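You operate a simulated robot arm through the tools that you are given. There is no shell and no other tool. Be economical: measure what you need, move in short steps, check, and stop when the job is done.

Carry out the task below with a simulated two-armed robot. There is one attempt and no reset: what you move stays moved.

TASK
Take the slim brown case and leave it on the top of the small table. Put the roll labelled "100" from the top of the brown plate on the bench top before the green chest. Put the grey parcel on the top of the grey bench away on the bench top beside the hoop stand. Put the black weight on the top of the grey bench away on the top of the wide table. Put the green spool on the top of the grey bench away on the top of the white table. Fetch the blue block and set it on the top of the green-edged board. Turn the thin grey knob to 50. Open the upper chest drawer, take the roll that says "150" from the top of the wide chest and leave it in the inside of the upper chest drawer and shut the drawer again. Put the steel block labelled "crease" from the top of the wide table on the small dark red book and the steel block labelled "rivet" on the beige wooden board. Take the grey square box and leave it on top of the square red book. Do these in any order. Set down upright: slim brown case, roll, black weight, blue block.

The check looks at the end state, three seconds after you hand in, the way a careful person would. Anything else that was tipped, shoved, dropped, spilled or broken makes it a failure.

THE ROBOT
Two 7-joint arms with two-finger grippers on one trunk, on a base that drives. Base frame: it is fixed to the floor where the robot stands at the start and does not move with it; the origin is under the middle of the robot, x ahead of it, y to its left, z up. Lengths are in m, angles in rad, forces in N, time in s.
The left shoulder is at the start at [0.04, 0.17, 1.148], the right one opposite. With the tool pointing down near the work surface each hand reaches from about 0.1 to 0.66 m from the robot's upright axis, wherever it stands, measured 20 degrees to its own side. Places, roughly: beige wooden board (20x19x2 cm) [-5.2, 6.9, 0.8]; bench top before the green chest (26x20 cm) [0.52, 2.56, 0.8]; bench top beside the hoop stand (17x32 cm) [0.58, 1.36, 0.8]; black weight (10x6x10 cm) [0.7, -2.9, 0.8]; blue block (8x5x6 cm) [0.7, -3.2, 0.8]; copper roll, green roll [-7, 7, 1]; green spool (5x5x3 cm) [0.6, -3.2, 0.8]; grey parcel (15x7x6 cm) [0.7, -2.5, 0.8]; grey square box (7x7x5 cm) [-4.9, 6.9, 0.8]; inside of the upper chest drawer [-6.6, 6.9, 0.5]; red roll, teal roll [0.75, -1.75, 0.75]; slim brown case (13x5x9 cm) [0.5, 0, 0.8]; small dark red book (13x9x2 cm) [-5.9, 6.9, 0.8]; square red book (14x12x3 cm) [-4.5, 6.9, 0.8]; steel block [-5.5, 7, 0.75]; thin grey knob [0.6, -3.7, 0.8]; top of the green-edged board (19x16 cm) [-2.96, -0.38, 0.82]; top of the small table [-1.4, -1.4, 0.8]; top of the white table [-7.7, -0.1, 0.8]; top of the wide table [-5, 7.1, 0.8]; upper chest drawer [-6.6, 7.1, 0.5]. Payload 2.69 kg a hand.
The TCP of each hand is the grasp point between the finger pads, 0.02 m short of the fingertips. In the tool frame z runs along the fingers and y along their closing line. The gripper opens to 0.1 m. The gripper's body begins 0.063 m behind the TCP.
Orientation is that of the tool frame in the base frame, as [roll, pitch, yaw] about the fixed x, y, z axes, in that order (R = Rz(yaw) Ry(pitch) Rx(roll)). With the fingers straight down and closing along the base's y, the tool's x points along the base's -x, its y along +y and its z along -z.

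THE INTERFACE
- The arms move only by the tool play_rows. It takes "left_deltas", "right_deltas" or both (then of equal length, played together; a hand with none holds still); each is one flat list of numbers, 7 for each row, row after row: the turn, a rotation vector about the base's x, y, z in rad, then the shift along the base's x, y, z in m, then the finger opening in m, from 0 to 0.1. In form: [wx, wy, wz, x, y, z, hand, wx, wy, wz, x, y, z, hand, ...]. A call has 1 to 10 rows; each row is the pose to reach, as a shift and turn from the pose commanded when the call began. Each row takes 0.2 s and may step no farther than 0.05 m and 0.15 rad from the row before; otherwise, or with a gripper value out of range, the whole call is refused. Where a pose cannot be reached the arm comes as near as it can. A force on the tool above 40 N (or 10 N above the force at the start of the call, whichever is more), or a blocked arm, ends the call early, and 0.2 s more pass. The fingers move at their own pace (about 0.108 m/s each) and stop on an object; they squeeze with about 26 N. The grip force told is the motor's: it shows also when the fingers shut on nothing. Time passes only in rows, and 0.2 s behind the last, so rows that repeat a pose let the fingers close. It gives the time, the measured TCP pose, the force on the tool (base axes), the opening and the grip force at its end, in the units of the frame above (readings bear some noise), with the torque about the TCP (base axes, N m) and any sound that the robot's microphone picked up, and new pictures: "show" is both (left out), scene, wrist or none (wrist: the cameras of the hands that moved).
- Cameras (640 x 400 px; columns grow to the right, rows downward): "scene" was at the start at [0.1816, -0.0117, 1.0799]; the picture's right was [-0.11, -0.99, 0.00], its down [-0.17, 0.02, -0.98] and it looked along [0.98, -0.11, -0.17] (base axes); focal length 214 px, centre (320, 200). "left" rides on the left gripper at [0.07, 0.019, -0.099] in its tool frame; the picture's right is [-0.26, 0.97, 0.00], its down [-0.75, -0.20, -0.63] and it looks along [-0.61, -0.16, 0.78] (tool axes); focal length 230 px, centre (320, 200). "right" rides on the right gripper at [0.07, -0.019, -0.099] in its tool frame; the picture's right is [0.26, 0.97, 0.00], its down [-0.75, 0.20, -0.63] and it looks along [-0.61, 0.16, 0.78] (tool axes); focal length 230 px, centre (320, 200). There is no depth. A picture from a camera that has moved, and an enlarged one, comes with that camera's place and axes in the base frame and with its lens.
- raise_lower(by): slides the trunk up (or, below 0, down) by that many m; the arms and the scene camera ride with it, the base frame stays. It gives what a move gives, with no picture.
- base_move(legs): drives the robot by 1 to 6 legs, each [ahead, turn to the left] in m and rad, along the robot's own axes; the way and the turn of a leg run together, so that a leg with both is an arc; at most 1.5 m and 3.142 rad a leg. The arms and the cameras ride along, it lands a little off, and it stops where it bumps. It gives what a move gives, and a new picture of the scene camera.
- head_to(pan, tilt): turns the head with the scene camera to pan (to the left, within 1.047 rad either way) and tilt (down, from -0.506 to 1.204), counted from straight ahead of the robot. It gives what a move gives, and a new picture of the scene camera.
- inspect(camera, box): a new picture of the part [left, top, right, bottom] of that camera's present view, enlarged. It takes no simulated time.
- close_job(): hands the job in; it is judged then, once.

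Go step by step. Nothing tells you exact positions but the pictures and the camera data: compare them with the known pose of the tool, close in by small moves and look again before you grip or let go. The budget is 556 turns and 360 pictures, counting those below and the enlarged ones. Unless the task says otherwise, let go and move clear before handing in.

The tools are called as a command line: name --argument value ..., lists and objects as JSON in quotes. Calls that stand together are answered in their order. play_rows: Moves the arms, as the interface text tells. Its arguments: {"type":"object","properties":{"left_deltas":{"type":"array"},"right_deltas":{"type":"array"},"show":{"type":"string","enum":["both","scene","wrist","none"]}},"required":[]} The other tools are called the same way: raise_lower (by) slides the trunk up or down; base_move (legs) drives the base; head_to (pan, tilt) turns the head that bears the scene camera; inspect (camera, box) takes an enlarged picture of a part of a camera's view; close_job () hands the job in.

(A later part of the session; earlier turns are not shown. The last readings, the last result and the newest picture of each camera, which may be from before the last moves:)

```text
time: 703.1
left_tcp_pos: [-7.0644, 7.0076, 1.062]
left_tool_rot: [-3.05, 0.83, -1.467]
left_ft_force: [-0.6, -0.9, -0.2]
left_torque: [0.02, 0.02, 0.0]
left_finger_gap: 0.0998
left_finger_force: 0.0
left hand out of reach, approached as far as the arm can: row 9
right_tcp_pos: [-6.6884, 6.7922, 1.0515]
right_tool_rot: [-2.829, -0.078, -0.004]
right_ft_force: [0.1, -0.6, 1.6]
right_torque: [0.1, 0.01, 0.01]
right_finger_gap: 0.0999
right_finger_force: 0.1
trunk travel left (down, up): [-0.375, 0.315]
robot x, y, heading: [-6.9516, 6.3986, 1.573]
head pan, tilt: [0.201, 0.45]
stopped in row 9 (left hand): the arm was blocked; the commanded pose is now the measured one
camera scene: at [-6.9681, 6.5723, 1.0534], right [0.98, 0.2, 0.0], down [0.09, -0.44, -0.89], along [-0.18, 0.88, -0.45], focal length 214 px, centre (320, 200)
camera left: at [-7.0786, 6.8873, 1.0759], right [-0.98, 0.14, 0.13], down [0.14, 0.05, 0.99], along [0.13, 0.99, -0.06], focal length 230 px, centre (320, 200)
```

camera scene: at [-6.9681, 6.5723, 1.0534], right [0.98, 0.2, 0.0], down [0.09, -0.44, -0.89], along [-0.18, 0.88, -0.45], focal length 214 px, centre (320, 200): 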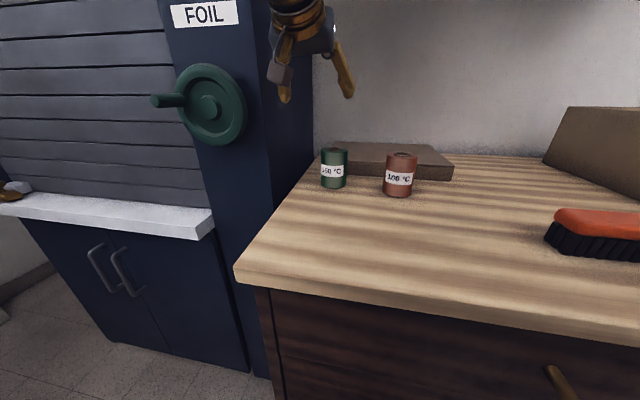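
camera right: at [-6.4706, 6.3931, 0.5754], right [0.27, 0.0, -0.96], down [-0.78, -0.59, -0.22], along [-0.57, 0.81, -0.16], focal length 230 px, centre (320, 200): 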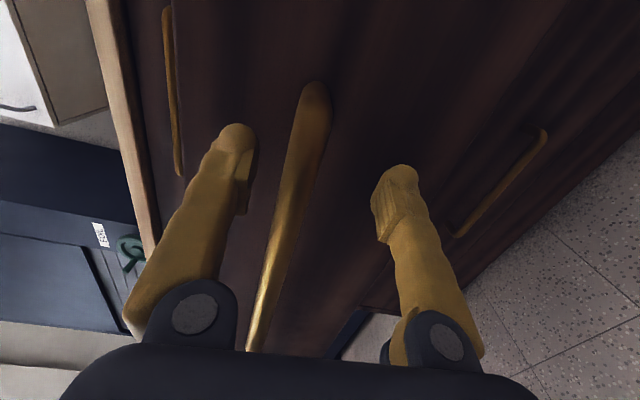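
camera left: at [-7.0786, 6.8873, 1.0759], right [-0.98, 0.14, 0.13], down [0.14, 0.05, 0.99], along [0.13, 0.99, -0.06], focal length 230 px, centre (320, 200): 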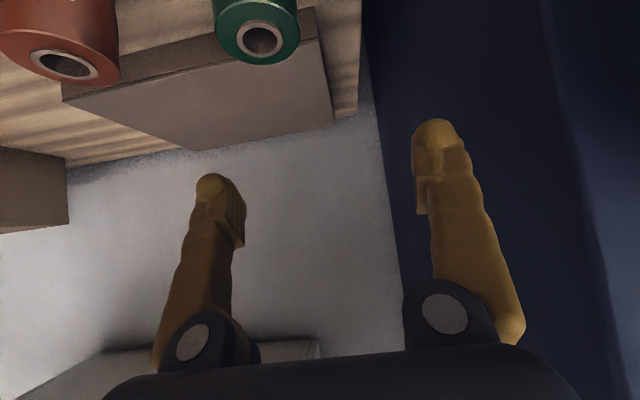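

The roll is closer than I thought, about [-7.04, 7.10], but the arm is at its limit. I'll edge the base 6 cm nearer and lower the hand toward it.

base_move --legs '[[0.06, 0]]'

play_rows --left_deltas '[0, 0, 0, 0, 0, 0, 0.1, 0, 0, 0, 0.005, 0, -0.02, 0.1, 0, 0, -0.03, 0.01, 0, -0.05, 0.1, 0, 0, -0.06, 0.015, 0, -0.08, 0.1, 0, 0, -0.08, 0.02, 0, -0.1, 0.1]' --show "both"

```text
time: 704.0
left_tcp_pos: [-7.0557, 7.077, 1.0589]
left_tool_rot: [-3.057, 0.83, -1.482]
left_ft_force: [1.0, 0.7, -0.1]
left_torque: [-0.06, 0.01, 0.02]
left_finger_gap: 0.1002
left_finger_force: 0.1
right_tcp_pos: [-6.6868, 6.8623, 1.0471]
right_tool_rot: [-2.839, -0.073, -0.005]
right_ft_force: [-0.2, 0.5, 0.1]
right_torque: [-0.04, -0.02, 0.03]
right_finger_gap: 0.1002
right_finger_force: 0.2
trunk travel left (down, up): [-0.375, 0.315]
robot x, y, heading: [-6.9534, 6.4611, 1.57]
head pan, tilt: [0.201, 0.45]
camera scene: at [-6.967, 6.6364, 1.0527], right [0.98, 0.2, 0.0], down [0.09, -0.44, -0.89], along [-0.18, 0.88, -0.45], focal length 214 px, centre (320, 200)
```

scene: 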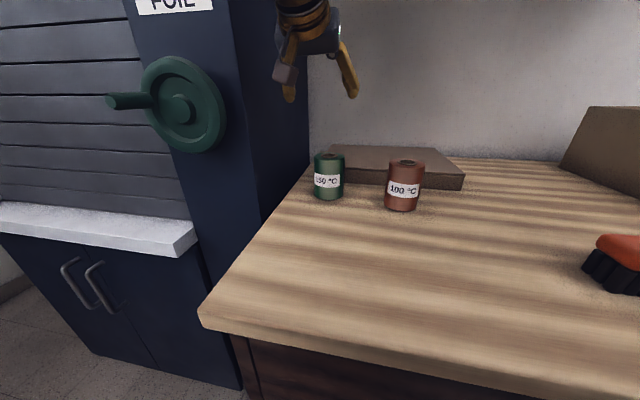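

```text
time: 705.4
left_tcp_pos: [-7.0583, 7.0554, 1.0064]
left_tool_rot: [-2.943, 0.887, -1.418]
left_ft_force: [0.0, -0.7, 0.3]
left_torque: [0.01, -0.02, 0.07]
left_finger_gap: 0.0999
left_finger_force: 0.1
right_tcp_pos: [-6.6872, 6.8186, 1.0339]
right_tool_rot: [-2.882, -0.076, -0.001]
right_ft_force: [-0.6, -1.3, -0.4]
right_torque: [0.04, 0.01, 0.04]
right_finger_gap: 0.1
right_finger_force: 0.0
trunk travel left (down, up): [-0.375, 0.315]
robot x, y, heading: [-6.9503, 6.4574, 1.566]
head pan, tilt: [0.201, 0.45]
stopped in row 5 (left hand): the arm was blocked; the commanded pose is now the measured one
camera scene: at [-6.967, 6.6348, 1.053], right [0.98, 0.2, 0.0], down [0.09, -0.44, -0.89], along [-0.18, 0.88, -0.45], focal length 214 px, centre (320, 200)
camera left: at [-7.0772, 6.9344, 1.0112], right [-0.98, 0.16, 0.08], down [0.08, -0.02, 1.0], along [0.16, 0.99, 0.01], focal length 230 px, centre (320, 200)
```

scene: 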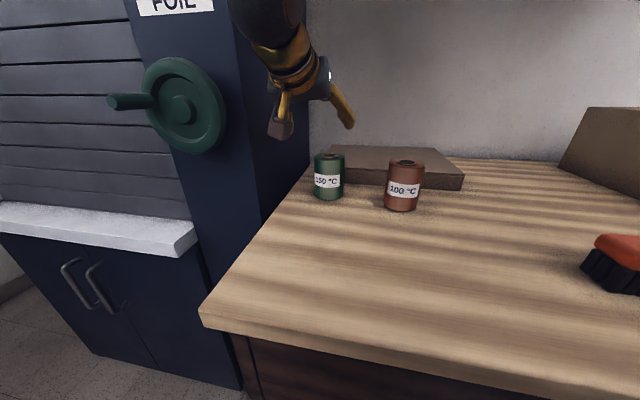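
left: 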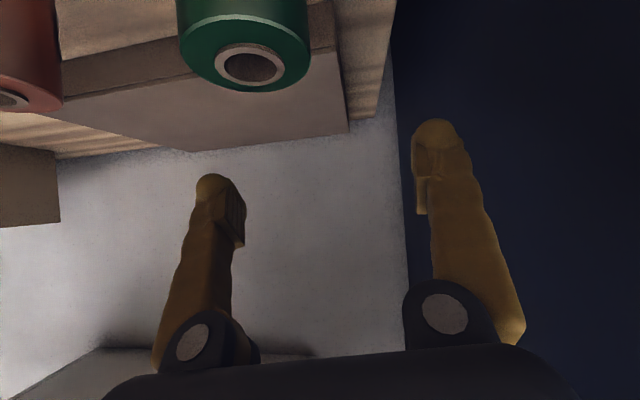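

I'll reduce the tilt to about 20° and try moving the base another few centimetres closer.

play_rows --left_deltas '[0, 0, 0, 0, 0, 0, 0.1, -0.1, 0, 0, 0, -0.01, 0.01, 0.1, -0.2, 0, -0.02, 0, -0.02, 0.01, 0.1, -0.3, 0, -0.04, 0, -0.03, 0.01, 0.1, -0.4, 0, -0.06, 0, -0.04, 0.01, 0.1, -0.5, 0, -0.08, 0, -0.05, 0.01, 0.1, -0.56, 0, -0.1, 0, -0.05, 0.01, 0.1]' --show "none"

base_move --legs '[[0.06, 0]]'

play_rows --left_deltas '[0, 0, 0, 0, 0, 0, 0.1, 0, 0, 0, 0, 0, 0, 0.1]' --show "both"

```text
time: 707.0
left_tcp_pos: [-7.0569, 7.0073, 1.0121]
left_tool_rot: [-3.001, 0.322, -1.559]
left_ft_force: [-0.4, 1.2, -0.1]
left_torque: [-0.01, 0.01, 0.0]
left_finger_gap: 0.0998
left_finger_force: 0.0
right_tcp_pos: [-6.6874, 6.8221, 1.0336]
right_tool_rot: [-2.884, -0.074, -0.004]
right_ft_force: [0.2, -0.1, 0.1]
right_torque: [-0.01, 0.0, 0.01]
right_finger_gap: 0.1001
right_finger_force: 0.0
trunk travel left (down, up): [-0.375, 0.315]
robot x, y, heading: [-6.9479, 6.4578, 1.572]
head pan, tilt: [0.201, 0.45]
```

```text
time: 708.0
left_tcp_pos: [-7.0535, 7.0192, 1.022]
left_tool_rot: [-3.008, 0.341, -1.557]
left_ft_force: [0.6, 0.6, 0.1]
left_torque: [0.01, 0.15, 0.03]
left_finger_gap: 0.0998
left_finger_force: 0.0
right_tcp_pos: [-6.6815, 6.829, 1.0477]
right_tool_rot: [-2.879, -0.181, 0.008]
right_ft_force: [1.2, -0.7, -0.2]
right_torque: [0.02, 0.1, 0.02]
right_finger_gap: 0.0999
right_finger_force: 0.1
trunk travel left (down, up): [-0.375, 0.315]
robot x, y, heading: [-6.9482, 6.4891, 1.579]
head pan, tilt: [0.201, 0.45]
stopped in leg 1: the robot was blocked; the commanded pose is now the measured one
camera scene: at [-6.9625, 6.6591, 1.054], right [0.98, 0.21, -0.01], down [0.08, -0.43, -0.9], along [-0.19, 0.88, -0.44], focal length 214 px, centre (320, 200)
```

scene: 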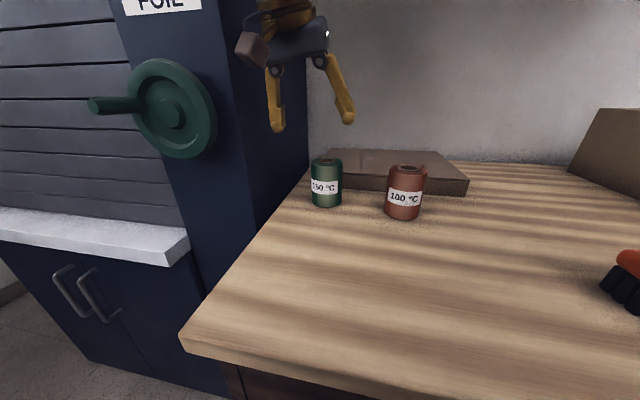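

```text
time: 708.6
left_tcp_pos: [-7.0609, 7.019, 1.0217]
left_tool_rot: [-3.0, 0.341, -1.553]
left_ft_force: [-0.5, -0.4, 0.0]
left_torque: [0.02, -0.05, -0.04]
left_finger_gap: 0.0997
left_finger_force: 0.0
right_tcp_pos: [-6.6883, 6.829, 1.0481]
right_tool_rot: [-2.883, -0.185, 0.011]
right_ft_force: [-0.4, 0.4, 0.0]
right_torque: [-0.01, -0.03, 0.0]
right_finger_gap: 0.0997
right_finger_force: 0.0
trunk travel left (down, up): [-0.375, 0.315]
robot x, y, heading: [-6.9457, 6.4908, 1.573]
head pan, tilt: [0.201, 0.45]
camera scene: at [-6.9695, 6.6605, 1.0536], right [0.98, 0.21, 0.0], down [0.09, -0.44, -0.9], along [-0.19, 0.88, -0.45], focal length 214 px, centre (320, 200)
camera left: at [-7.0905, 6.9211, 1.0883], right [-0.96, 0.27, -0.04], down [0.1, 0.49, 0.86], along [0.26, 0.83, -0.5], focal length 230 px, centre (320, 200)
```

scene: 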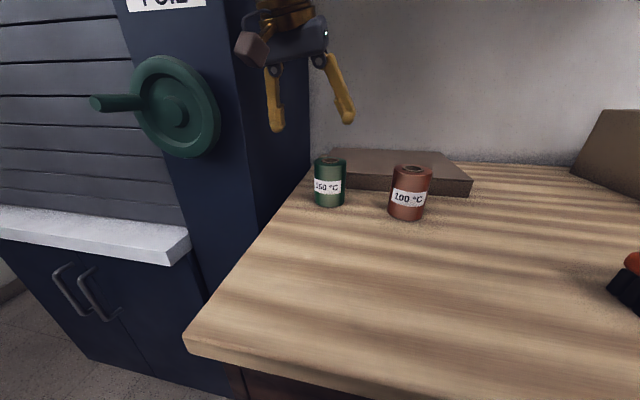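
left: 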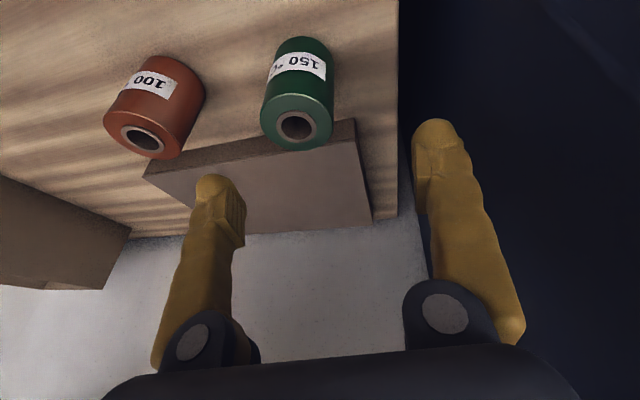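

With both views the roll's top is at [-7.03, 7.04, 0.94], so it's well within reach. I'll straighten the hand above it.

play_rows --left_deltas '[-0.07, 0.03, 0, 0.006, 0.004, 0, 0.1, -0.14, 0.06, 0, 0.012, 0.008, 0, 0.1, -0.21, 0.09, 0, 0.018, 0.012, 0, 0.1, -0.28, 0.12, 0, 0.024, 0.016, 0, 0.085, -0.341, 0.14, 0, 0.031, 0.021, 0, 0.085, -0.341, 0.14, 0, 0.031, 0.021, 0, 0.085]' --show "both"

```text
time: 710.0
left_tcp_pos: [-7.0275, 7.0404, 1.0216]
left_tool_rot: [3.139, -0.002, -1.578]
left_ft_force: [0.3, -0.3, 0.4]
left_torque: [0.01, 0.0, 0.02]
left_finger_gap: 0.085
left_finger_force: 0.1
right_tcp_pos: [-6.6874, 6.8278, 1.0476]
right_tool_rot: [-2.882, -0.182, 0.01]
right_ft_force: [0.6, -0.4, 0.4]
right_torque: [0.02, -0.01, -0.03]
right_finger_gap: 0.1
right_finger_force: 0.1
trunk travel left (down, up): [-0.375, 0.315]
robot x, y, heading: [-6.9537, 6.4893, 1.578]
head pan, tilt: [0.201, 0.45]
camera scene: at [-6.9684, 6.6599, 1.0537], right [0.98, 0.21, 0.0], down [0.09, -0.44, -0.9], along [-0.19, 0.88, -0.44], focal length 214 px, centre (320, 200)
camera left: at [-7.0461, 6.9712, 1.1214], right [-0.96, 0.26, 0.0], down [0.21, 0.75, 0.63], along [0.16, 0.61, -0.78], focal length 230 px, centre (320, 200)
```

scene: 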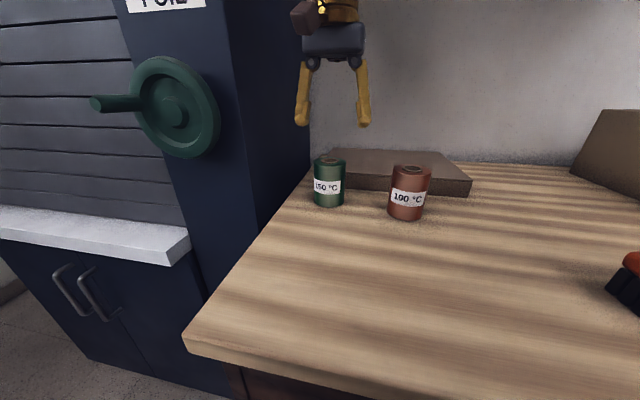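
left: 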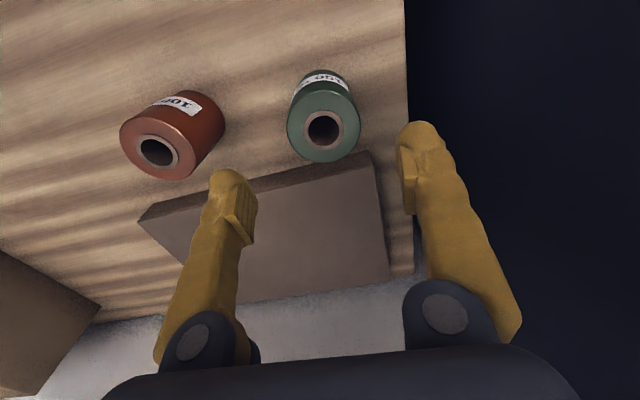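

Centred. Lowering, gripping, lifting.

play_rows --left_deltas '[0, 0, 0, -0.004, 0.003, -0.04, 0.085, 0, 0, 0, -0.004, 0.003, -0.08, 0.085, 0, 0, 0, -0.004, 0.003, -0.11, 0.085, 0, 0, 0, -0.004, 0.003, -0.125, 0.085, 0, 0, 0, -0.004, 0.003, -0.125, 0.04, 0, 0, 0, -0.004, 0.003, -0.125, 0, 0, 0, 0, -0.004, 0.003, -0.125, 0]' --show "both"

```text
time: 711.6
left_tcp_pos: [-7.0324, 7.045, 0.8964]
left_tool_rot: [3.137, -0.002, -1.578]
left_ft_force: [0.1, -0.1, 0.0]
left_torque: [0.01, 0.04, -0.02]
left_finger_gap: 0.0596
left_finger_force: 25.9
right_tcp_pos: [-6.6867, 6.8299, 1.0485]
right_tool_rot: [-2.881, -0.184, 0.011]
right_ft_force: [0.2, -0.7, -0.1]
right_torque: [0.0, 0.01, -0.02]
right_finger_gap: 0.1001
right_finger_force: 0.1
trunk travel left (down, up): [-0.375, 0.315]
robot x, y, heading: [-6.9489, 6.4943, 1.577]
head pan, tilt: [0.201, 0.45]
camera scene: at [-6.9683, 6.6597, 1.0537], right [0.98, 0.21, 0.0], down [0.09, -0.43, -0.9], along [-0.19, 0.88, -0.44], focal length 214 px, centre (320, 200)
camera left: at [-7.0506, 6.9748, 0.9963], right [-0.96, 0.26, 0.0], down [0.21, 0.75, 0.63], along [0.16, 0.61, -0.78], focal length 230 px, centre (320, 200)
```

scene: 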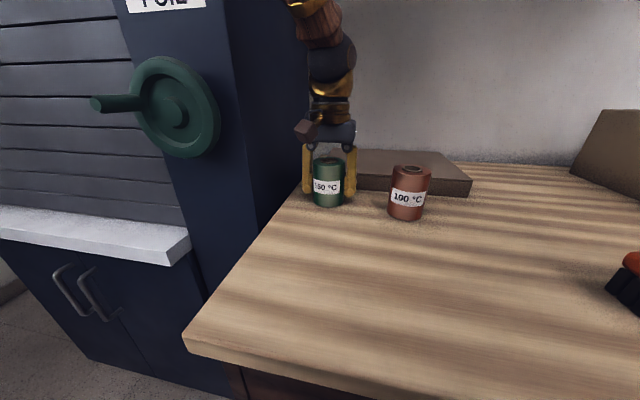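
left: 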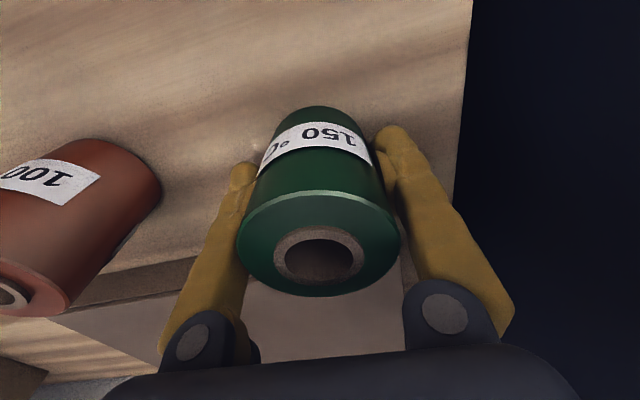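

The "150" roll is gripped. Lifting and backing away from the chest.

play_rows --left_deltas '[0, 0, 0, 0, 0, 0.03, 0, 0, 0, 0, 0, 0, 0.07, 0, 0, 0, 0, 0, 0, 0.11, 0, 0, 0, 0, 0, -0.03, 0.14, 0, 0, 0, 0, 0, -0.07, 0.16, 0, 0, 0, 0, 0, -0.11, 0.16, 0]' --show "none"

base_move --legs '[[-0.45, 0], [0, -1.571], [0.3, 0], [0, 1.571]]'

head_to --pan 0 --tilt 0.5

```text
time: 713.0
left_tcp_pos: [-7.0337, 6.933, 1.0573]
left_tool_rot: [3.139, 0.0, -1.579]
left_ft_force: [-0.4, -0.4, -2.1]
left_torque: [0.03, -0.03, 0.02]
left_finger_gap: 0.0598
left_finger_force: 26.1
right_tcp_pos: [-6.6879, 6.8283, 1.0495]
right_tool_rot: [-2.878, -0.185, 0.01]
right_ft_force: [0.4, -0.3, 0.4]
right_torque: [0.0, 0.01, 0.03]
right_finger_gap: 0.1001
right_finger_force: 0.1
trunk travel left (down, up): [-0.375, 0.315]
robot x, y, heading: [-6.9527, 6.4894, 1.585]
head pan, tilt: [0.201, 0.45]
```

```text
time: 713.9
left_tcp_pos: [-7.0335, 6.9024, 1.0601]
left_tool_rot: [3.14, 0.006, -1.577]
left_ft_force: [-0.2, -0.2, -1.0]
left_torque: [0.05, 0.02, -0.04]
left_finger_gap: 0.0597
left_finger_force: 26.1
right_tcp_pos: [-6.6852, 6.8007, 1.0585]
right_tool_rot: [-2.841, -0.18, 0.003]
right_ft_force: [0.0, 0.2, -0.2]
right_torque: [0.03, 0.01, 0.02]
right_finger_gap: 0.1
right_finger_force: 0.1
trunk travel left (down, up): [-0.375, 0.315]
robot x, y, heading: [-6.9501, 6.4674, 1.573]
head pan, tilt: [0.201, 0.45]
stopped in leg 1: the robot was blocked; the commanded pose is now the measured one
camera scene: at [-6.9667, 6.6188, 1.0566], right [0.98, 0.2, 0.0], down [0.09, -0.42, -0.9], along [-0.18, 0.88, -0.43], focal length 214 px, centre (320, 200)
```

scene: 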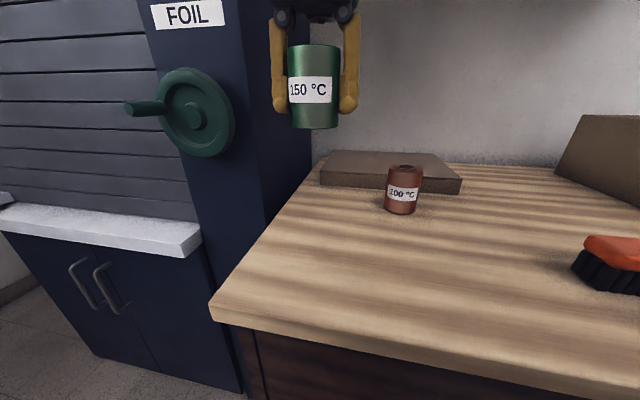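

```text
time: 714.7
left_tcp_pos: [-7.0332, 6.9007, 1.0613]
left_tool_rot: [3.139, 0.008, -1.578]
left_ft_force: [-0.4, -1.1, -0.7]
left_torque: [0.07, 0.0, -0.03]
left_finger_gap: 0.0597
left_finger_force: 25.6
right_tcp_pos: [-6.687, 6.8011, 1.061]
right_tool_rot: [-2.837, -0.18, 0.002]
right_ft_force: [-1.0, -0.3, -0.8]
right_torque: [0.04, -0.01, 0.02]
right_finger_gap: 0.0999
right_finger_force: 0.0
trunk travel left (down, up): [-0.375, 0.315]
robot x, y, heading: [-6.9487, 6.4684, 1.573]
head pan, tilt: [0.0, 0.499]
camera scene: at [-6.9494, 6.6326, 1.0502], right [1.0, 0.01, 0.0], down [0.0, -0.48, -0.88], along [-0.01, 0.88, -0.48], focal length 214 px, centre (320, 200)
```

scene: 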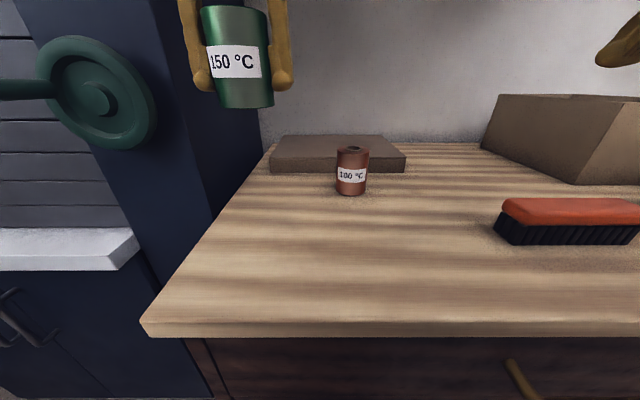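

base_move --legs '[[-0.2, 0], [-0.25, 0]]'

base_move --legs '[[0, -1.571], [0.25, 0], [0, 1.571]]'

```text
time: 717.7
left_tcp_pos: [-7.0319, 6.4474, 1.0626]
left_tool_rot: [3.139, 0.011, -1.579]
left_ft_force: [-0.4, -0.5, -1.6]
left_torque: [0.03, -0.02, 0.0]
left_finger_gap: 0.0592
left_finger_force: 26.2
right_tcp_pos: [-6.6855, 6.3416, 1.0528]
right_tool_rot: [-2.866, -0.178, 0.006]
right_ft_force: [0.0, -0.2, 0.3]
right_torque: [0.07, 0.03, 0.04]
right_finger_gap: 0.1001
right_finger_force: 0.0
trunk travel left (down, up): [-0.375, 0.315]
robot x, y, heading: [-6.9487, 6.0178, 1.574]
head pan, tilt: [0.0, 0.499]
camera scene: at [-6.9474, 6.1914, 1.0483], right [1.0, 0.0, 0.0], down [0.0, -0.49, -0.87], along [0.0, 0.87, -0.49], focal length 214 px, centre (320, 200)
```

scene: 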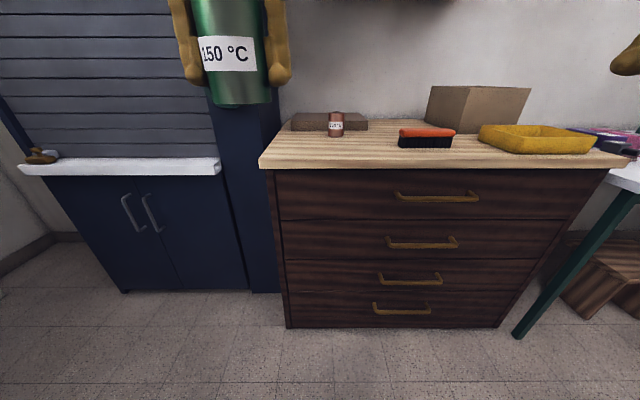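

```text
time: 721.3
left_tcp_pos: [-6.5903, 6.1718, 1.0821]
left_tool_rot: [3.135, 0.062, -2.95]
left_ft_force: [-0.7, -1.0, -1.1]
left_torque: [0.07, -0.06, -0.01]
left_finger_gap: 0.0596
left_finger_force: 26.1
right_tcp_pos: [-6.5966, 5.8137, 1.049]
right_tool_rot: [-2.89, -0.144, -1.44]
right_ft_force: [-0.2, 0.5, 1.1]
right_torque: [0.03, -0.07, 0.03]
right_finger_gap: 0.0999
right_finger_force: 0.2
trunk travel left (down, up): [-0.375, 0.315]
robot x, y, heading: [-6.9484, 6.0193, 0.197]
head pan, tilt: [0.0, 0.499]
stopped in leg 1: the robot was blocked; the commanded pose is now the measured one
camera scene: at [-6.7732, 6.0538, 1.0488], right [0.2, -0.98, 0.0], down [-0.48, -0.1, -0.87], along [0.85, 0.18, -0.49], focal length 214 px, centre (320, 200)
```

scene: 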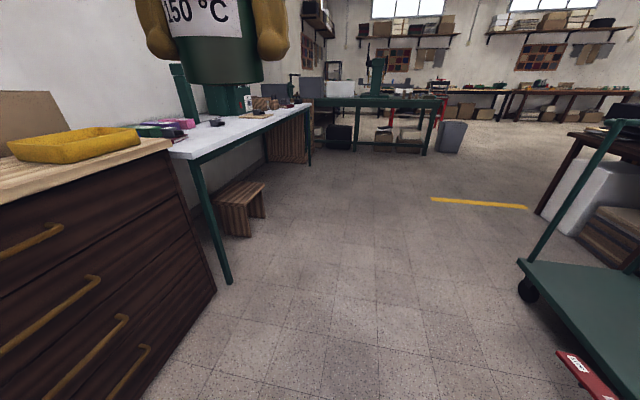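

base_move --legs '[[0.28, -0.197], [0, 1.571]]'

```text
time: 727.2
left_tcp_pos: [-6.7567, 6.4338, 1.0804]
left_tool_rot: [3.134, 0.057, -1.555]
left_ft_force: [0.2, -0.2, -1.5]
left_torque: [-0.01, 0.0, 0.01]
left_finger_gap: 0.0594
left_finger_force: 25.3
right_tcp_pos: [-6.4058, 6.3595, 1.0555]
right_tool_rot: [-2.896, -0.161, -0.018]
right_ft_force: [0.9, -0.9, 0.0]
right_torque: [-0.01, 0.02, 0.04]
right_finger_gap: 0.1004
right_finger_force: 0.0
trunk travel left (down, up): [-0.375, 0.315]
robot x, y, heading: [-6.662, 6.0487, 1.598]
head pan, tilt: [0.0, 0.499]
camera scene: at [-6.6683, 6.2284, 1.0481], right [1.0, 0.03, 0.0], down [0.01, -0.49, -0.87], along [-0.02, 0.87, -0.49], focal length 214 px, centre (320, 200)
```

scene: 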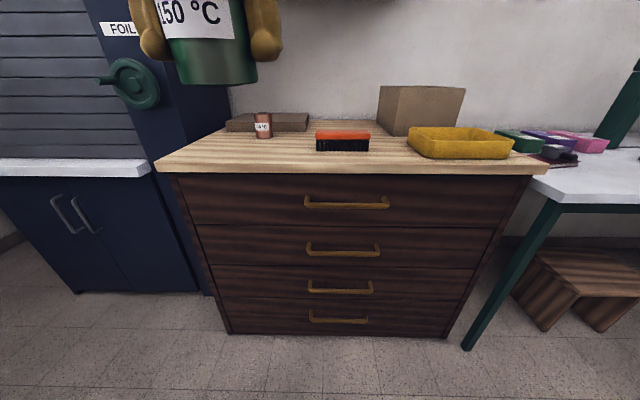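

Now the right hand goes horizontal again and down in front of the second handle.

play_rows --right_deltas '[0.145, 0, 0, -0.01, 0, -0.03, 0.08, 0.29, 0, 0, -0.02, 0, -0.06, 0.06, 0.435, 0, 0, -0.03, 0, -0.09, 0.06, 0.58, 0, 0, -0.04, 0, -0.12, 0.06, 0.725, 0, 0, -0.05, 0.01, -0.15, 0.06, 0.87, 0, 0, -0.06, 0.02, -0.18, 0.06, 1.015, 0, 0, -0.07, 0.03, -0.21, 0.06, 1.16, 0, 0, -0.08, 0.04, -0.24, 0.06, 1.305, 0, 0, -0.09, 0.05, -0.27, 0.06, 1.33, 0, 0, -0.1, 0.06, -0.29, 0.06]' --show "none"

raise_lower --by -0.19

play_rows --right_deltas '[0, 0, 0, 0, 0.03, 0, 0.06, 0, 0, 0, -0.02, 0.07, 0, 0.06, 0, 0, 0, -0.04, 0.11, 0, 0.06, 0, 0, 0, -0.045, 0.15, 0, 0.06, 0, 0, 0, -0.05, 0.19, 0, 0.06]' --show "both"

```text
time: 729.4
left_tcp_pos: [-6.7564, 6.4166, 1.0853]
left_tool_rot: [3.135, 0.072, -1.558]
left_ft_force: [0.3, -0.2, -2.2]
left_torque: [-0.01, -0.04, 0.01]
left_finger_gap: 0.0592
left_finger_force: 25.9
right_tcp_pos: [-6.4865, 6.4517, 0.7586]
right_tool_rot: [-1.546, -0.024, -0.183]
right_ft_force: [0.0, 0.5, 0.4]
right_torque: [0.0, 0.01, 0.0]
right_finger_gap: 0.06
right_finger_force: 0.2
right hand out of reach, approached as far as the arm can: row 1, 2, 3, 4, 5, 6, 8, 9, 10
trunk travel left (down, up): [-0.375, 0.315]
robot x, y, heading: [-6.6653, 6.0504, 1.595]
head pan, tilt: [0.0, 0.499]
```

```text
time: 731.5
left_tcp_pos: [-6.7573, 6.4161, 0.8962]
left_tool_rot: [3.134, 0.076, -1.557]
left_ft_force: [-0.4, -0.2, -1.3]
left_torque: [0.01, 0.01, -0.03]
left_finger_gap: 0.0594
left_finger_force: 25.8
right_tcp_pos: [-6.4855, 6.4473, 0.5652]
right_tool_rot: [-1.55, -0.026, -0.182]
right_ft_force: [-0.6, -0.2, -0.7]
right_torque: [0.05, -0.06, 0.05]
right_finger_gap: 0.06
right_finger_force: 0.1
trunk travel left (down, up): [-0.185, 0.505]
robot x, y, heading: [-6.6644, 6.0524, 1.594]
head pan, tilt: [0.0, 0.499]
```

```text
time: 732.7
left_tcp_pos: [-6.7569, 6.4162, 0.8962]
left_tool_rot: [3.135, 0.076, -1.555]
left_ft_force: [0.0, -0.5, -1.2]
left_torque: [0.03, 0.0, 0.01]
left_finger_gap: 0.0594
left_finger_force: 25.9
right_tcp_pos: [-6.532, 6.6413, 0.5685]
right_tool_rot: [-1.543, -0.021, -0.184]
right_ft_force: [-0.5, 0.2, 0.0]
right_torque: [0.0, -0.01, -0.01]
right_finger_gap: 0.06
right_finger_force: 0.0
trunk travel left (down, up): [-0.185, 0.505]
robot x, y, heading: [-6.6641, 6.0473, 1.597]
head pan, tilt: [0.0, 0.499]
camera scene: at [-6.6682, 6.2252, 0.8581], right [1.0, 0.03, 0.0], down [0.01, -0.49, -0.87], along [-0.02, 0.87, -0.49], focal length 214 px, centre (320, 200)
camera right: at [-6.4834, 6.5319, 0.5852], right [0.28, -0.02, -0.96], down [-0.85, -0.48, -0.23], along [-0.45, 0.88, -0.15], focal length 230 px, centre (320, 200)
```

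scene: 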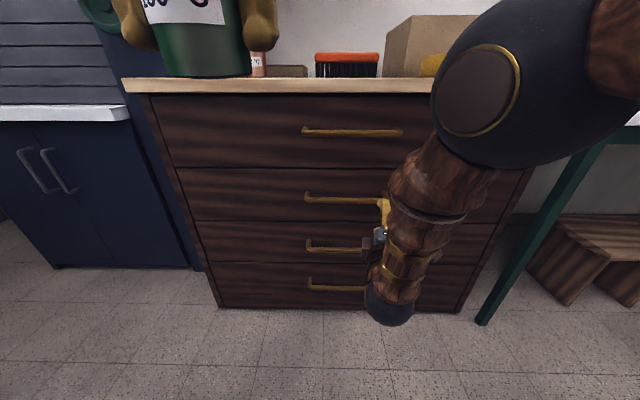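
right: 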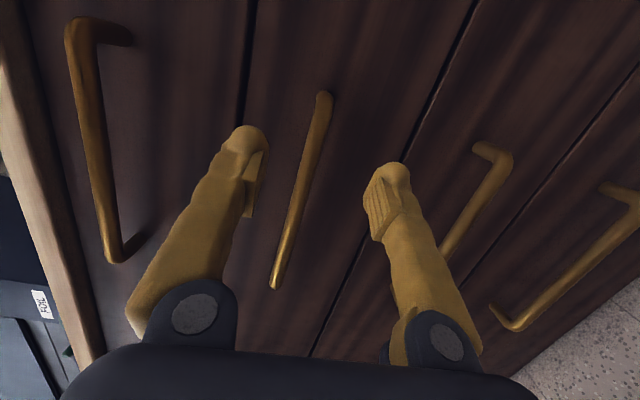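

play_rows --right_deltas '[0, 0, 0, -0.01, 0.03, 0.002, 0.06, 0, 0, 0, -0.02, 0.065, 0.004, 0.06, 0, 0, 0, -0.025, 0.09, 0.004, 0.06, 0, 0, 0, -0.025, 0.108, 0.004, 0.06, 0, 0, 0, -0.025, 0.108, 0.004, 0.02, 0, 0, 0, -0.025, 0.108, 0.004, 0, 0, 0, 0, -0.025, 0.108, 0.004, 0]' --show "wrist"

```text
time: 734.3
left_tcp_pos: [-6.7572, 6.4146, 0.8966]
left_tool_rot: [3.135, 0.075, -1.557]
left_ft_force: [0.1, 0.7, -1.1]
left_torque: [0.0, 0.01, -0.02]
left_finger_gap: 0.0591
left_finger_force: 26.2
right_tcp_pos: [-6.5724, 6.7458, 0.5713]
right_tool_rot: [-1.546, -0.02, -0.16]
right_ft_force: [-4.0, 3.8, 7.7]
right_torque: [-0.08, -0.06, 0.18]
right_finger_gap: 0.0064
right_finger_force: 30.6
right hand out of reach, approached as far as the arm can: row 4, 5, 6, 7
trunk travel left (down, up): [-0.185, 0.505]
robot x, y, heading: [-6.6672, 6.0507, 1.598]
head pan, tilt: [0.0, 0.499]
camera right: at [-6.5203, 6.6376, 0.5878], right [0.28, -0.02, -0.96], down [-0.84, -0.5, -0.23], along [-0.47, 0.87, -0.15], focal length 230 px, centre (320, 200)
```

right: 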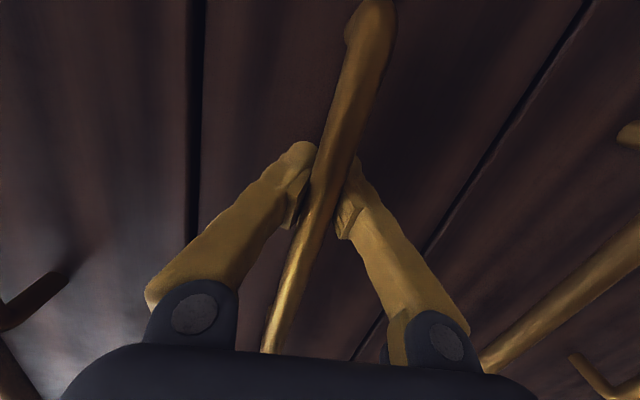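

Gripped. Pulling slowly.

play_rows --right_deltas '[0, 0, 0, 0, -0.006, 0, 0, 0, 0, 0, 0, -0.012, 0, 0, 0, 0, 0, 0, -0.018, 0, 0, 0, 0, 0, 0, -0.026, 0, 0, 0, 0, 0, 0, -0.034, 0, 0, 0, 0, 0, 0, -0.044, 0, 0, 0, 0, 0, 0, -0.054, 0, 0, 0, 0, 0, 0, -0.064, 0, 0, 0, 0, 0, 0, -0.074, 0, 0]' --show "scene"

```text
time: 736.3
left_tcp_pos: [-6.7559, 6.4156, 0.896]
left_tool_rot: [3.134, 0.074, -1.557]
left_ft_force: [-0.6, 0.2, -1.8]
left_torque: [0.01, -0.02, -0.02]
left_finger_gap: 0.0592
left_finger_force: 25.9
right_tcp_pos: [-6.5484, 6.667, 0.5707]
right_tool_rot: [-1.552, -0.031, -0.184]
right_ft_force: [3.0, 2.2, -7.3]
right_torque: [0.06, 0.03, 0.06]
right_finger_gap: 0.0002
right_finger_force: 30.0
trunk travel left (down, up): [-0.185, 0.505]
robot x, y, heading: [-6.6628, 6.0497, 1.595]
head pan, tilt: [0.0, 0.499]
camera scene: at [-6.668, 6.2257, 0.8579], right [1.0, 0.03, 0.0], down [0.01, -0.49, -0.87], along [-0.02, 0.87, -0.49], focal length 214 px, centre (320, 200)
```

scene: 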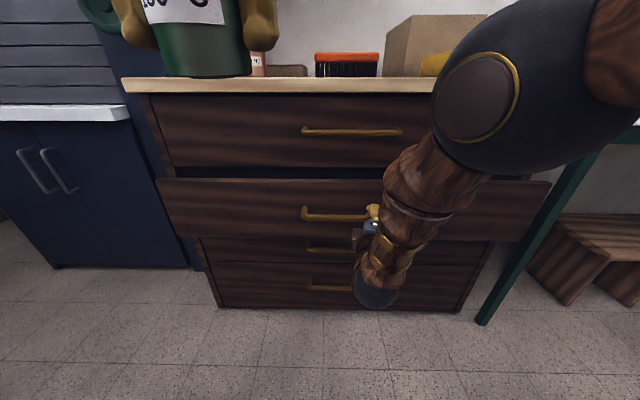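

play_rows --right_deltas '[0, 0, 0, 0, -0.012, 0, 0, 0, 0, 0, 0, -0.024, 0, 0, 0, 0, 0, 0, -0.036, 0, 0, 0, 0, 0, 0, -0.048, 0, 0, 0, 0, 0, 0, -0.06, 0, 0, 0, 0, 0, 0, -0.072, 0, 0, 0, 0, 0, 0, -0.084, 0, 0, 0, 0, 0, 0, -0.096, 0, 0, 0, 0, 0, 0, -0.108, 0, 0, 0, 0, 0, 0, -0.12, 0, 0]' --show "none"

play_rows --right_deltas '[0, 0, 0, 0, -0.01, 0, 0, 0, 0, 0, 0, -0.02, 0, 0, 0, 0, 0, 0, -0.03, 0, 0, 0, 0, 0, 0, -0.04, 0, 0]' --show "scene"

```text
time: 738.5
left_tcp_pos: [-6.7554, 6.4175, 0.8961]
left_tool_rot: [3.133, 0.073, -1.557]
left_ft_force: [0.5, -0.2, -1.8]
left_torque: [-0.01, -0.01, -0.03]
left_finger_gap: 0.0591
left_finger_force: 26.0
right_tcp_pos: [-6.5575, 6.5444, 0.5724]
right_tool_rot: [-1.556, -0.027, -0.18]
right_ft_force: [7.1, 0.1, -18.3]
right_torque: [0.24, 0.06, 0.12]
right_finger_gap: 0.0
right_finger_force: 29.5
trunk travel left (down, up): [-0.185, 0.505]
robot x, y, heading: [-6.6634, 6.0547, 1.601]
head pan, tilt: [0.0, 0.499]
```

```text
time: 739.6
left_tcp_pos: [-6.7565, 6.3986, 0.885]
left_tool_rot: [3.133, 0.037, -1.558]
left_ft_force: [0.3, 0.4, -1.3]
left_torque: [0.04, 0.05, 0.01]
left_finger_gap: 0.0591
left_finger_force: 26.3
right_tcp_pos: [-6.5552, 6.4936, 0.573]
right_tool_rot: [-1.57, -0.02, -0.189]
right_ft_force: [-9.0, -6.0, -51.7]
right_torque: [1.04, 0.6, -0.48]
right_finger_gap: 0.0
right_finger_force: 29.8
trunk travel left (down, up): [-0.185, 0.505]
robot x, y, heading: [-6.6619, 6.0511, 1.598]
head pan, tilt: [0.0, 0.499]
stopped in row 4 (right hand): the force on the tool passed its limit at 43 N (the readings are from after the stop); the commanded pose is now the measured one
camera scene: at [-6.6679, 6.2258, 0.8576], right [1.0, 0.03, 0.0], down [0.01, -0.49, -0.87], along [-0.02, 0.87, -0.49], focal length 214 px, centre (320, 200)
```

scene: 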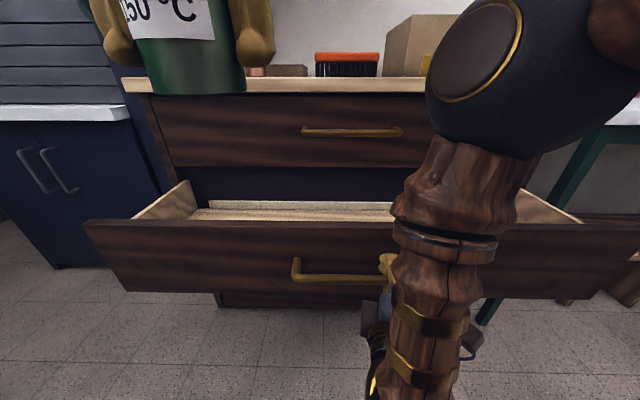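

The drawer is fully open. I'll keep the right hand holding the handle (easing the load) and turn the left hand 90° so its camera clears the panel.

play_rows --right_deltas '[0, 0, 0, 0, 0.002, -0.003, 0, 0, 0, 0, 0, 0.004, -0.005, 0, 0, 0, 0, 0, 0.004, -0.005, 0, 0, 0, 0, 0, 0.004, -0.005, 0, 0, 0, 0, 0, 0.004, -0.005, 0, 0, 0, 0, 0, 0.004, -0.005, 0, 0, 0, 0, 0, 0.004, -0.005, 0, 0, 0, 0, 0, 0.004, -0.005, 0, 0, 0, 0, 0, 0.004, -0.005, 0, 0, 0, 0, 0, 0.004, -0.005, 0]' --left_deltas '[0, 0, -0.15, 0, 0, 0, 0, 0, 0, -0.3, 0, 0, 0, 0, 0, 0, -0.45, 0, 0.01, 0, 0, 0, 0, -0.6, -0.01, 0.03, 0, 0, 0, 0, -0.75, -0.02, 0.05, 0, 0, 0, 0, -0.9, -0.03, 0.07, 0, 0, 0, 0, -1.05, -0.03, 0.09, 0, 0, 0, 0, -1.2, -0.04, 0.11, 0, 0, 0, 0, -1.35, -0.04, 0.13, 0, 0, 0, 0, -1.5, -0.04, 0.15, 0, 0]' --show "both"

```text
time: 740.0
left_tcp_pos: [-6.7575, 6.3839, 0.8881]
left_tool_rot: [3.139, 0.046, -1.676]
left_ft_force: [-0.1, -0.9, -1.2]
left_torque: [0.05, 0.0, 0.0]
left_finger_gap: 0.0593
left_finger_force: 26.1
right_tcp_pos: [-6.5524, 6.4868, 0.5742]
right_tool_rot: [-1.575, -0.007, -0.194]
right_ft_force: [-37.6, -6.6, -65.8]
right_torque: [1.41, 0.8, -0.42]
right_finger_gap: 0.0061
right_finger_force: 29.8
trunk travel left (down, up): [-0.185, 0.505]
robot x, y, heading: [-6.6612, 6.0539, 1.599]
head pan, tilt: [0.0, 0.499]
stopped in row 2 (right hand): the force on the tool passed its limit at 65 N (the readings are from after the stop); the commanded pose is now the measured one
camera scene: at [-6.6687, 6.2264, 0.8574], right [1.0, 0.03, 0.0], down [0.01, -0.49, -0.87], along [-0.02, 0.87, -0.5], focal length 214 px, centre (320, 200)
camera right: at [-6.5042, 6.3787, 0.5928], right [0.26, -0.06, -0.96], down [-0.86, -0.47, -0.2], along [-0.44, 0.88, -0.17], focal length 230 px, centre (320, 200)
camera left: at [-6.7821, 6.3119, 0.9837], right [-0.93, 0.36, 0.01], down [0.28, 0.7, 0.66], along [0.23, 0.62, -0.75], focal length 230 px, centre (320, 200)
```

scene: 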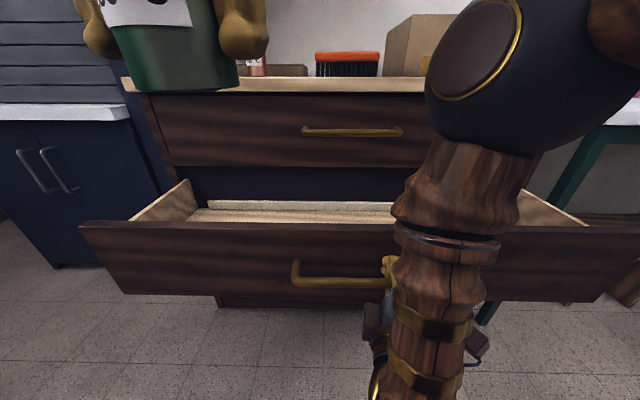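
right: 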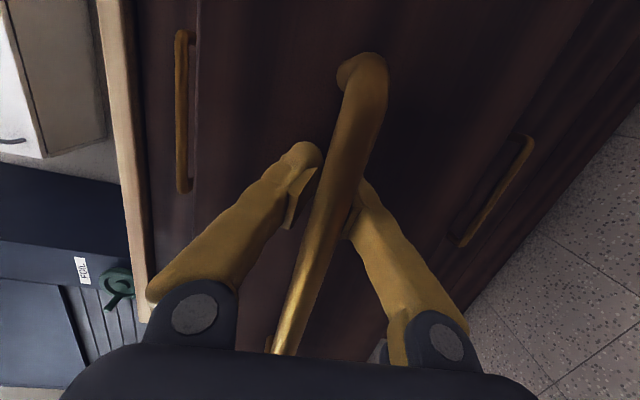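
left: 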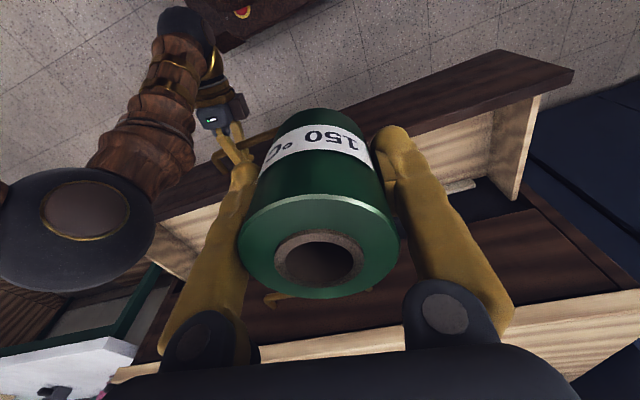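

The right arm is fully folded and pressing, so I'll just open its fingers (leaving them straddling the bar) while the left hand turns.

play_rows --right_deltas '[0, 0, 0, 0, 0, 0, 0.03, 0, 0, 0, 0, 0, -0.003, 0.06, 0, 0, 0, 0, 0, -0.006, 0.06]' --show "none"

play_rows --left_deltas '[0, 0, -0.15, 0, 0, 0, 0, 0, 0, -0.3, 0, 0, 0, 0, 0, 0, -0.45, 0, 0.02, 0, 0, 0, 0, -0.6, -0.01, 0.04, 0, 0, 0, 0, -0.75, -0.02, 0.07, 0, 0, 0, 0, -0.9, -0.03, 0.1, 0, 0, 0, 0, -1.05, -0.03, 0.13, 0, 0, 0, 0, -1.2, -0.04, 0.16, 0, 0, 0, 0, -1.35, -0.04, 0.19, 0, 0, 0, 0, -1.45, -0.04, 0.22, 0, 0]' --show "both"

```text
time: 740.8
left_tcp_pos: [-6.7565, 6.3847, 0.8901]
left_tool_rot: [3.139, 0.049, -1.675]
left_ft_force: [-1.0, -0.4, -1.8]
left_torque: [0.0, -0.03, 0.03]
left_finger_gap: 0.059
left_finger_force: 25.4
right_tcp_pos: [-6.5435, 6.4977, 0.5798]
right_tool_rot: [-1.533, -0.014, -0.216]
right_ft_force: [0.6, -0.5, 0.0]
right_torque: [0.03, 0.02, -0.01]
right_finger_gap: 0.06
right_finger_force: 0.1
trunk travel left (down, up): [-0.185, 0.505]
robot x, y, heading: [-6.6621, 6.0538, 1.6]
head pan, tilt: [0.0, 0.499]
```

```text
time: 743.0
left_tcp_pos: [-6.794, 6.6078, 0.9077]
left_tool_rot: [3.134, 0.103, -3.128]
left_ft_force: [-0.4, 0.0, -0.8]
left_torque: [-0.01, -0.01, 0.01]
left_finger_gap: 0.0592
left_finger_force: 26.5
right_tcp_pos: [-6.5422, 6.4963, 0.5762]
right_tool_rot: [-1.542, -0.02, -0.216]
right_ft_force: [0.8, -0.2, -0.4]
right_torque: [-0.03, 0.0, 0.02]
right_finger_gap: 0.06
right_finger_force: 0.0
trunk travel left (down, up): [-0.185, 0.505]
robot x, y, heading: [-6.6619, 6.0501, 1.598]
head pan, tilt: [0.0, 0.499]
camera scene: at [-6.6682, 6.2254, 0.8581], right [1.0, 0.03, 0.0], down [0.01, -0.49, -0.87], along [-0.02, 0.87, -0.49], focal length 214 px, centre (320, 200)
camera left: at [-6.8732, 6.6239, 1.0001], right [0.24, 0.97, 0.03], down [0.69, -0.2, 0.7], along [0.69, -0.15, -0.71], focal length 230 px, centre (320, 200)
```

scene: 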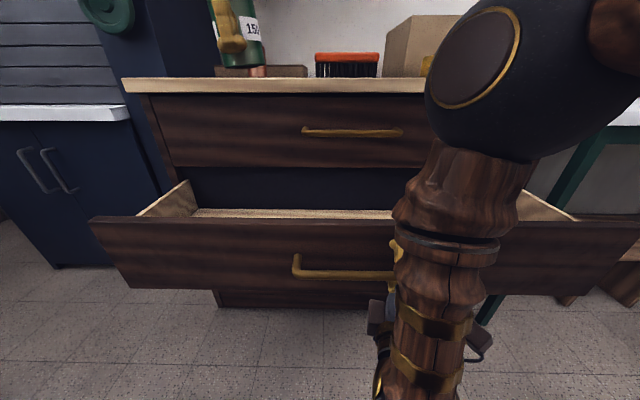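
left: 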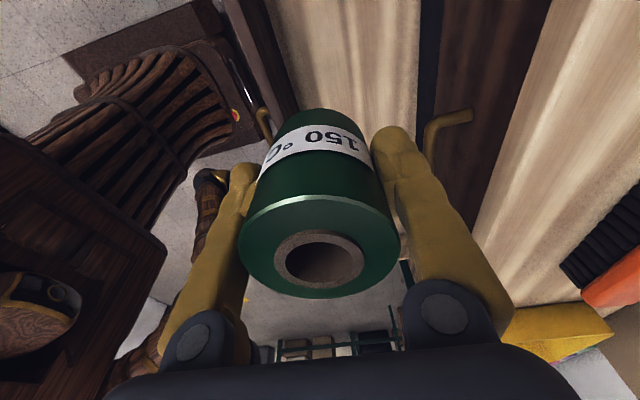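

The drawer opening runs from y≈6.565 to 6.75. I'll level the roll, move to y=6.66 and lower it in.

play_rows --left_deltas '[0, 0.03, 0, 0, 0.01, -0.02, 0, 0, 0.06, 0, 0, 0.02, -0.05, 0, 0, 0.09, 0, 0, 0.03, -0.08, 0, 0, 0.103, 0, 0, 0.04, -0.11, 0, 0, 0.103, 0, 0, 0.05, -0.14, 0, 0, 0.103, 0, 0, 0.05, -0.17, 0]' --show "both"

```text
time: 744.4
left_tcp_pos: [-6.7959, 6.6592, 0.7345]
left_tool_rot: [3.135, -0.001, -3.127]
left_ft_force: [0.0, 0.3, -1.7]
left_torque: [-0.01, 0.0, 0.01]
left_finger_gap: 0.0592
left_finger_force: 26.0
right_tcp_pos: [-6.5421, 6.4954, 0.5758]
right_tool_rot: [-1.543, -0.02, -0.214]
right_ft_force: [0.5, 0.1, -1.5]
right_torque: [0.02, 0.02, -0.01]
right_finger_gap: 0.0599
right_finger_force: 0.0
trunk travel left (down, up): [-0.185, 0.505]
robot x, y, heading: [-6.6683, 6.05, 1.597]
head pan, tilt: [0.0, 0.499]
camera scene: at [-6.6683, 6.2255, 0.8581], right [1.0, 0.03, 0.0], down [0.01, -0.49, -0.87], along [-0.02, 0.87, -0.49], focal length 214 px, centre (320, 200)
camera left: at [-6.8645, 6.6763, 0.835], right [0.24, 0.97, 0.01], down [0.75, -0.19, 0.63], along [0.61, -0.15, -0.78], focal length 230 px, centre (320, 200)
```

scene: 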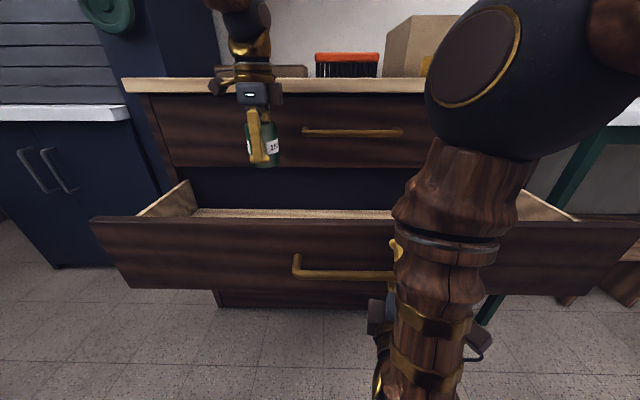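
left: 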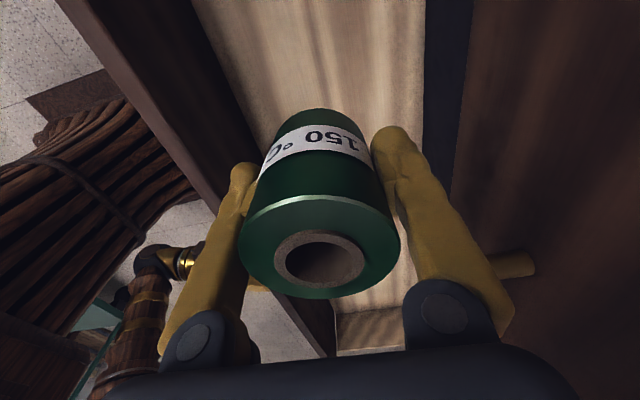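

Clear on both sides. Lowering into the drawer.

play_rows --left_deltas '[0, 0, 0, 0, 0, -0.03, 0, 0, 0, 0, 0, 0, -0.06, 0, 0, 0, 0, 0, 0, -0.09, 0, 0, 0, 0, 0, 0, -0.12, 0]' --show "both"

```text
time: 745.4
left_tcp_pos: [-6.7959, 6.6625, 0.6145]
left_tool_rot: [3.134, -0.001, -3.126]
left_ft_force: [-0.2, 0.0, -1.8]
left_torque: [0.0, -0.01, -0.02]
left_finger_gap: 0.0591
left_finger_force: 25.9
right_tcp_pos: [-6.542, 6.4953, 0.5762]
right_tool_rot: [-1.544, -0.019, -0.213]
right_ft_force: [-1.0, -0.1, -0.3]
right_torque: [0.02, 0.02, 0.02]
right_finger_gap: 0.06
right_finger_force: 0.0
trunk travel left (down, up): [-0.185, 0.505]
robot x, y, heading: [-6.664, 6.0492, 1.599]
head pan, tilt: [0.0, 0.499]
camera scene: at [-6.6682, 6.2254, 0.8581], right [1.0, 0.03, 0.0], down [0.01, -0.49, -0.87], along [-0.02, 0.87, -0.49], focal length 214 px, centre (320, 200)
camera left: at [-6.8654, 6.6794, 0.7135], right [0.24, 0.97, 0.01], down [0.75, -0.19, 0.63], along [0.61, -0.15, -0.78], focal length 230 px, centre (320, 200)
```

scene: 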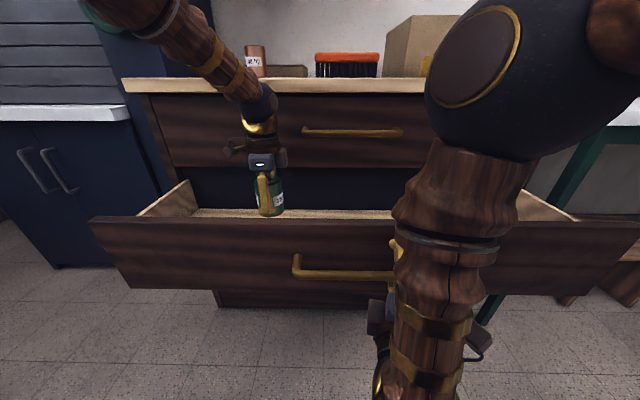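
left: 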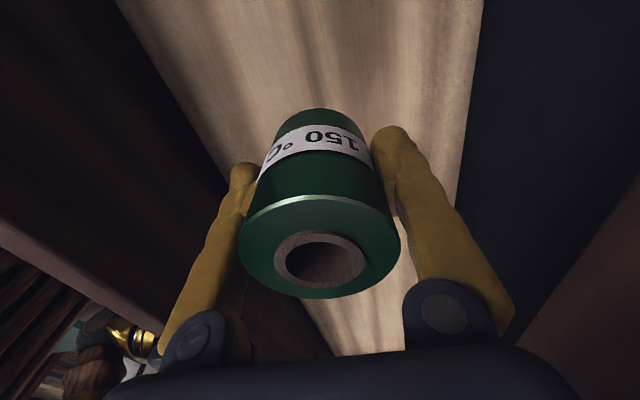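

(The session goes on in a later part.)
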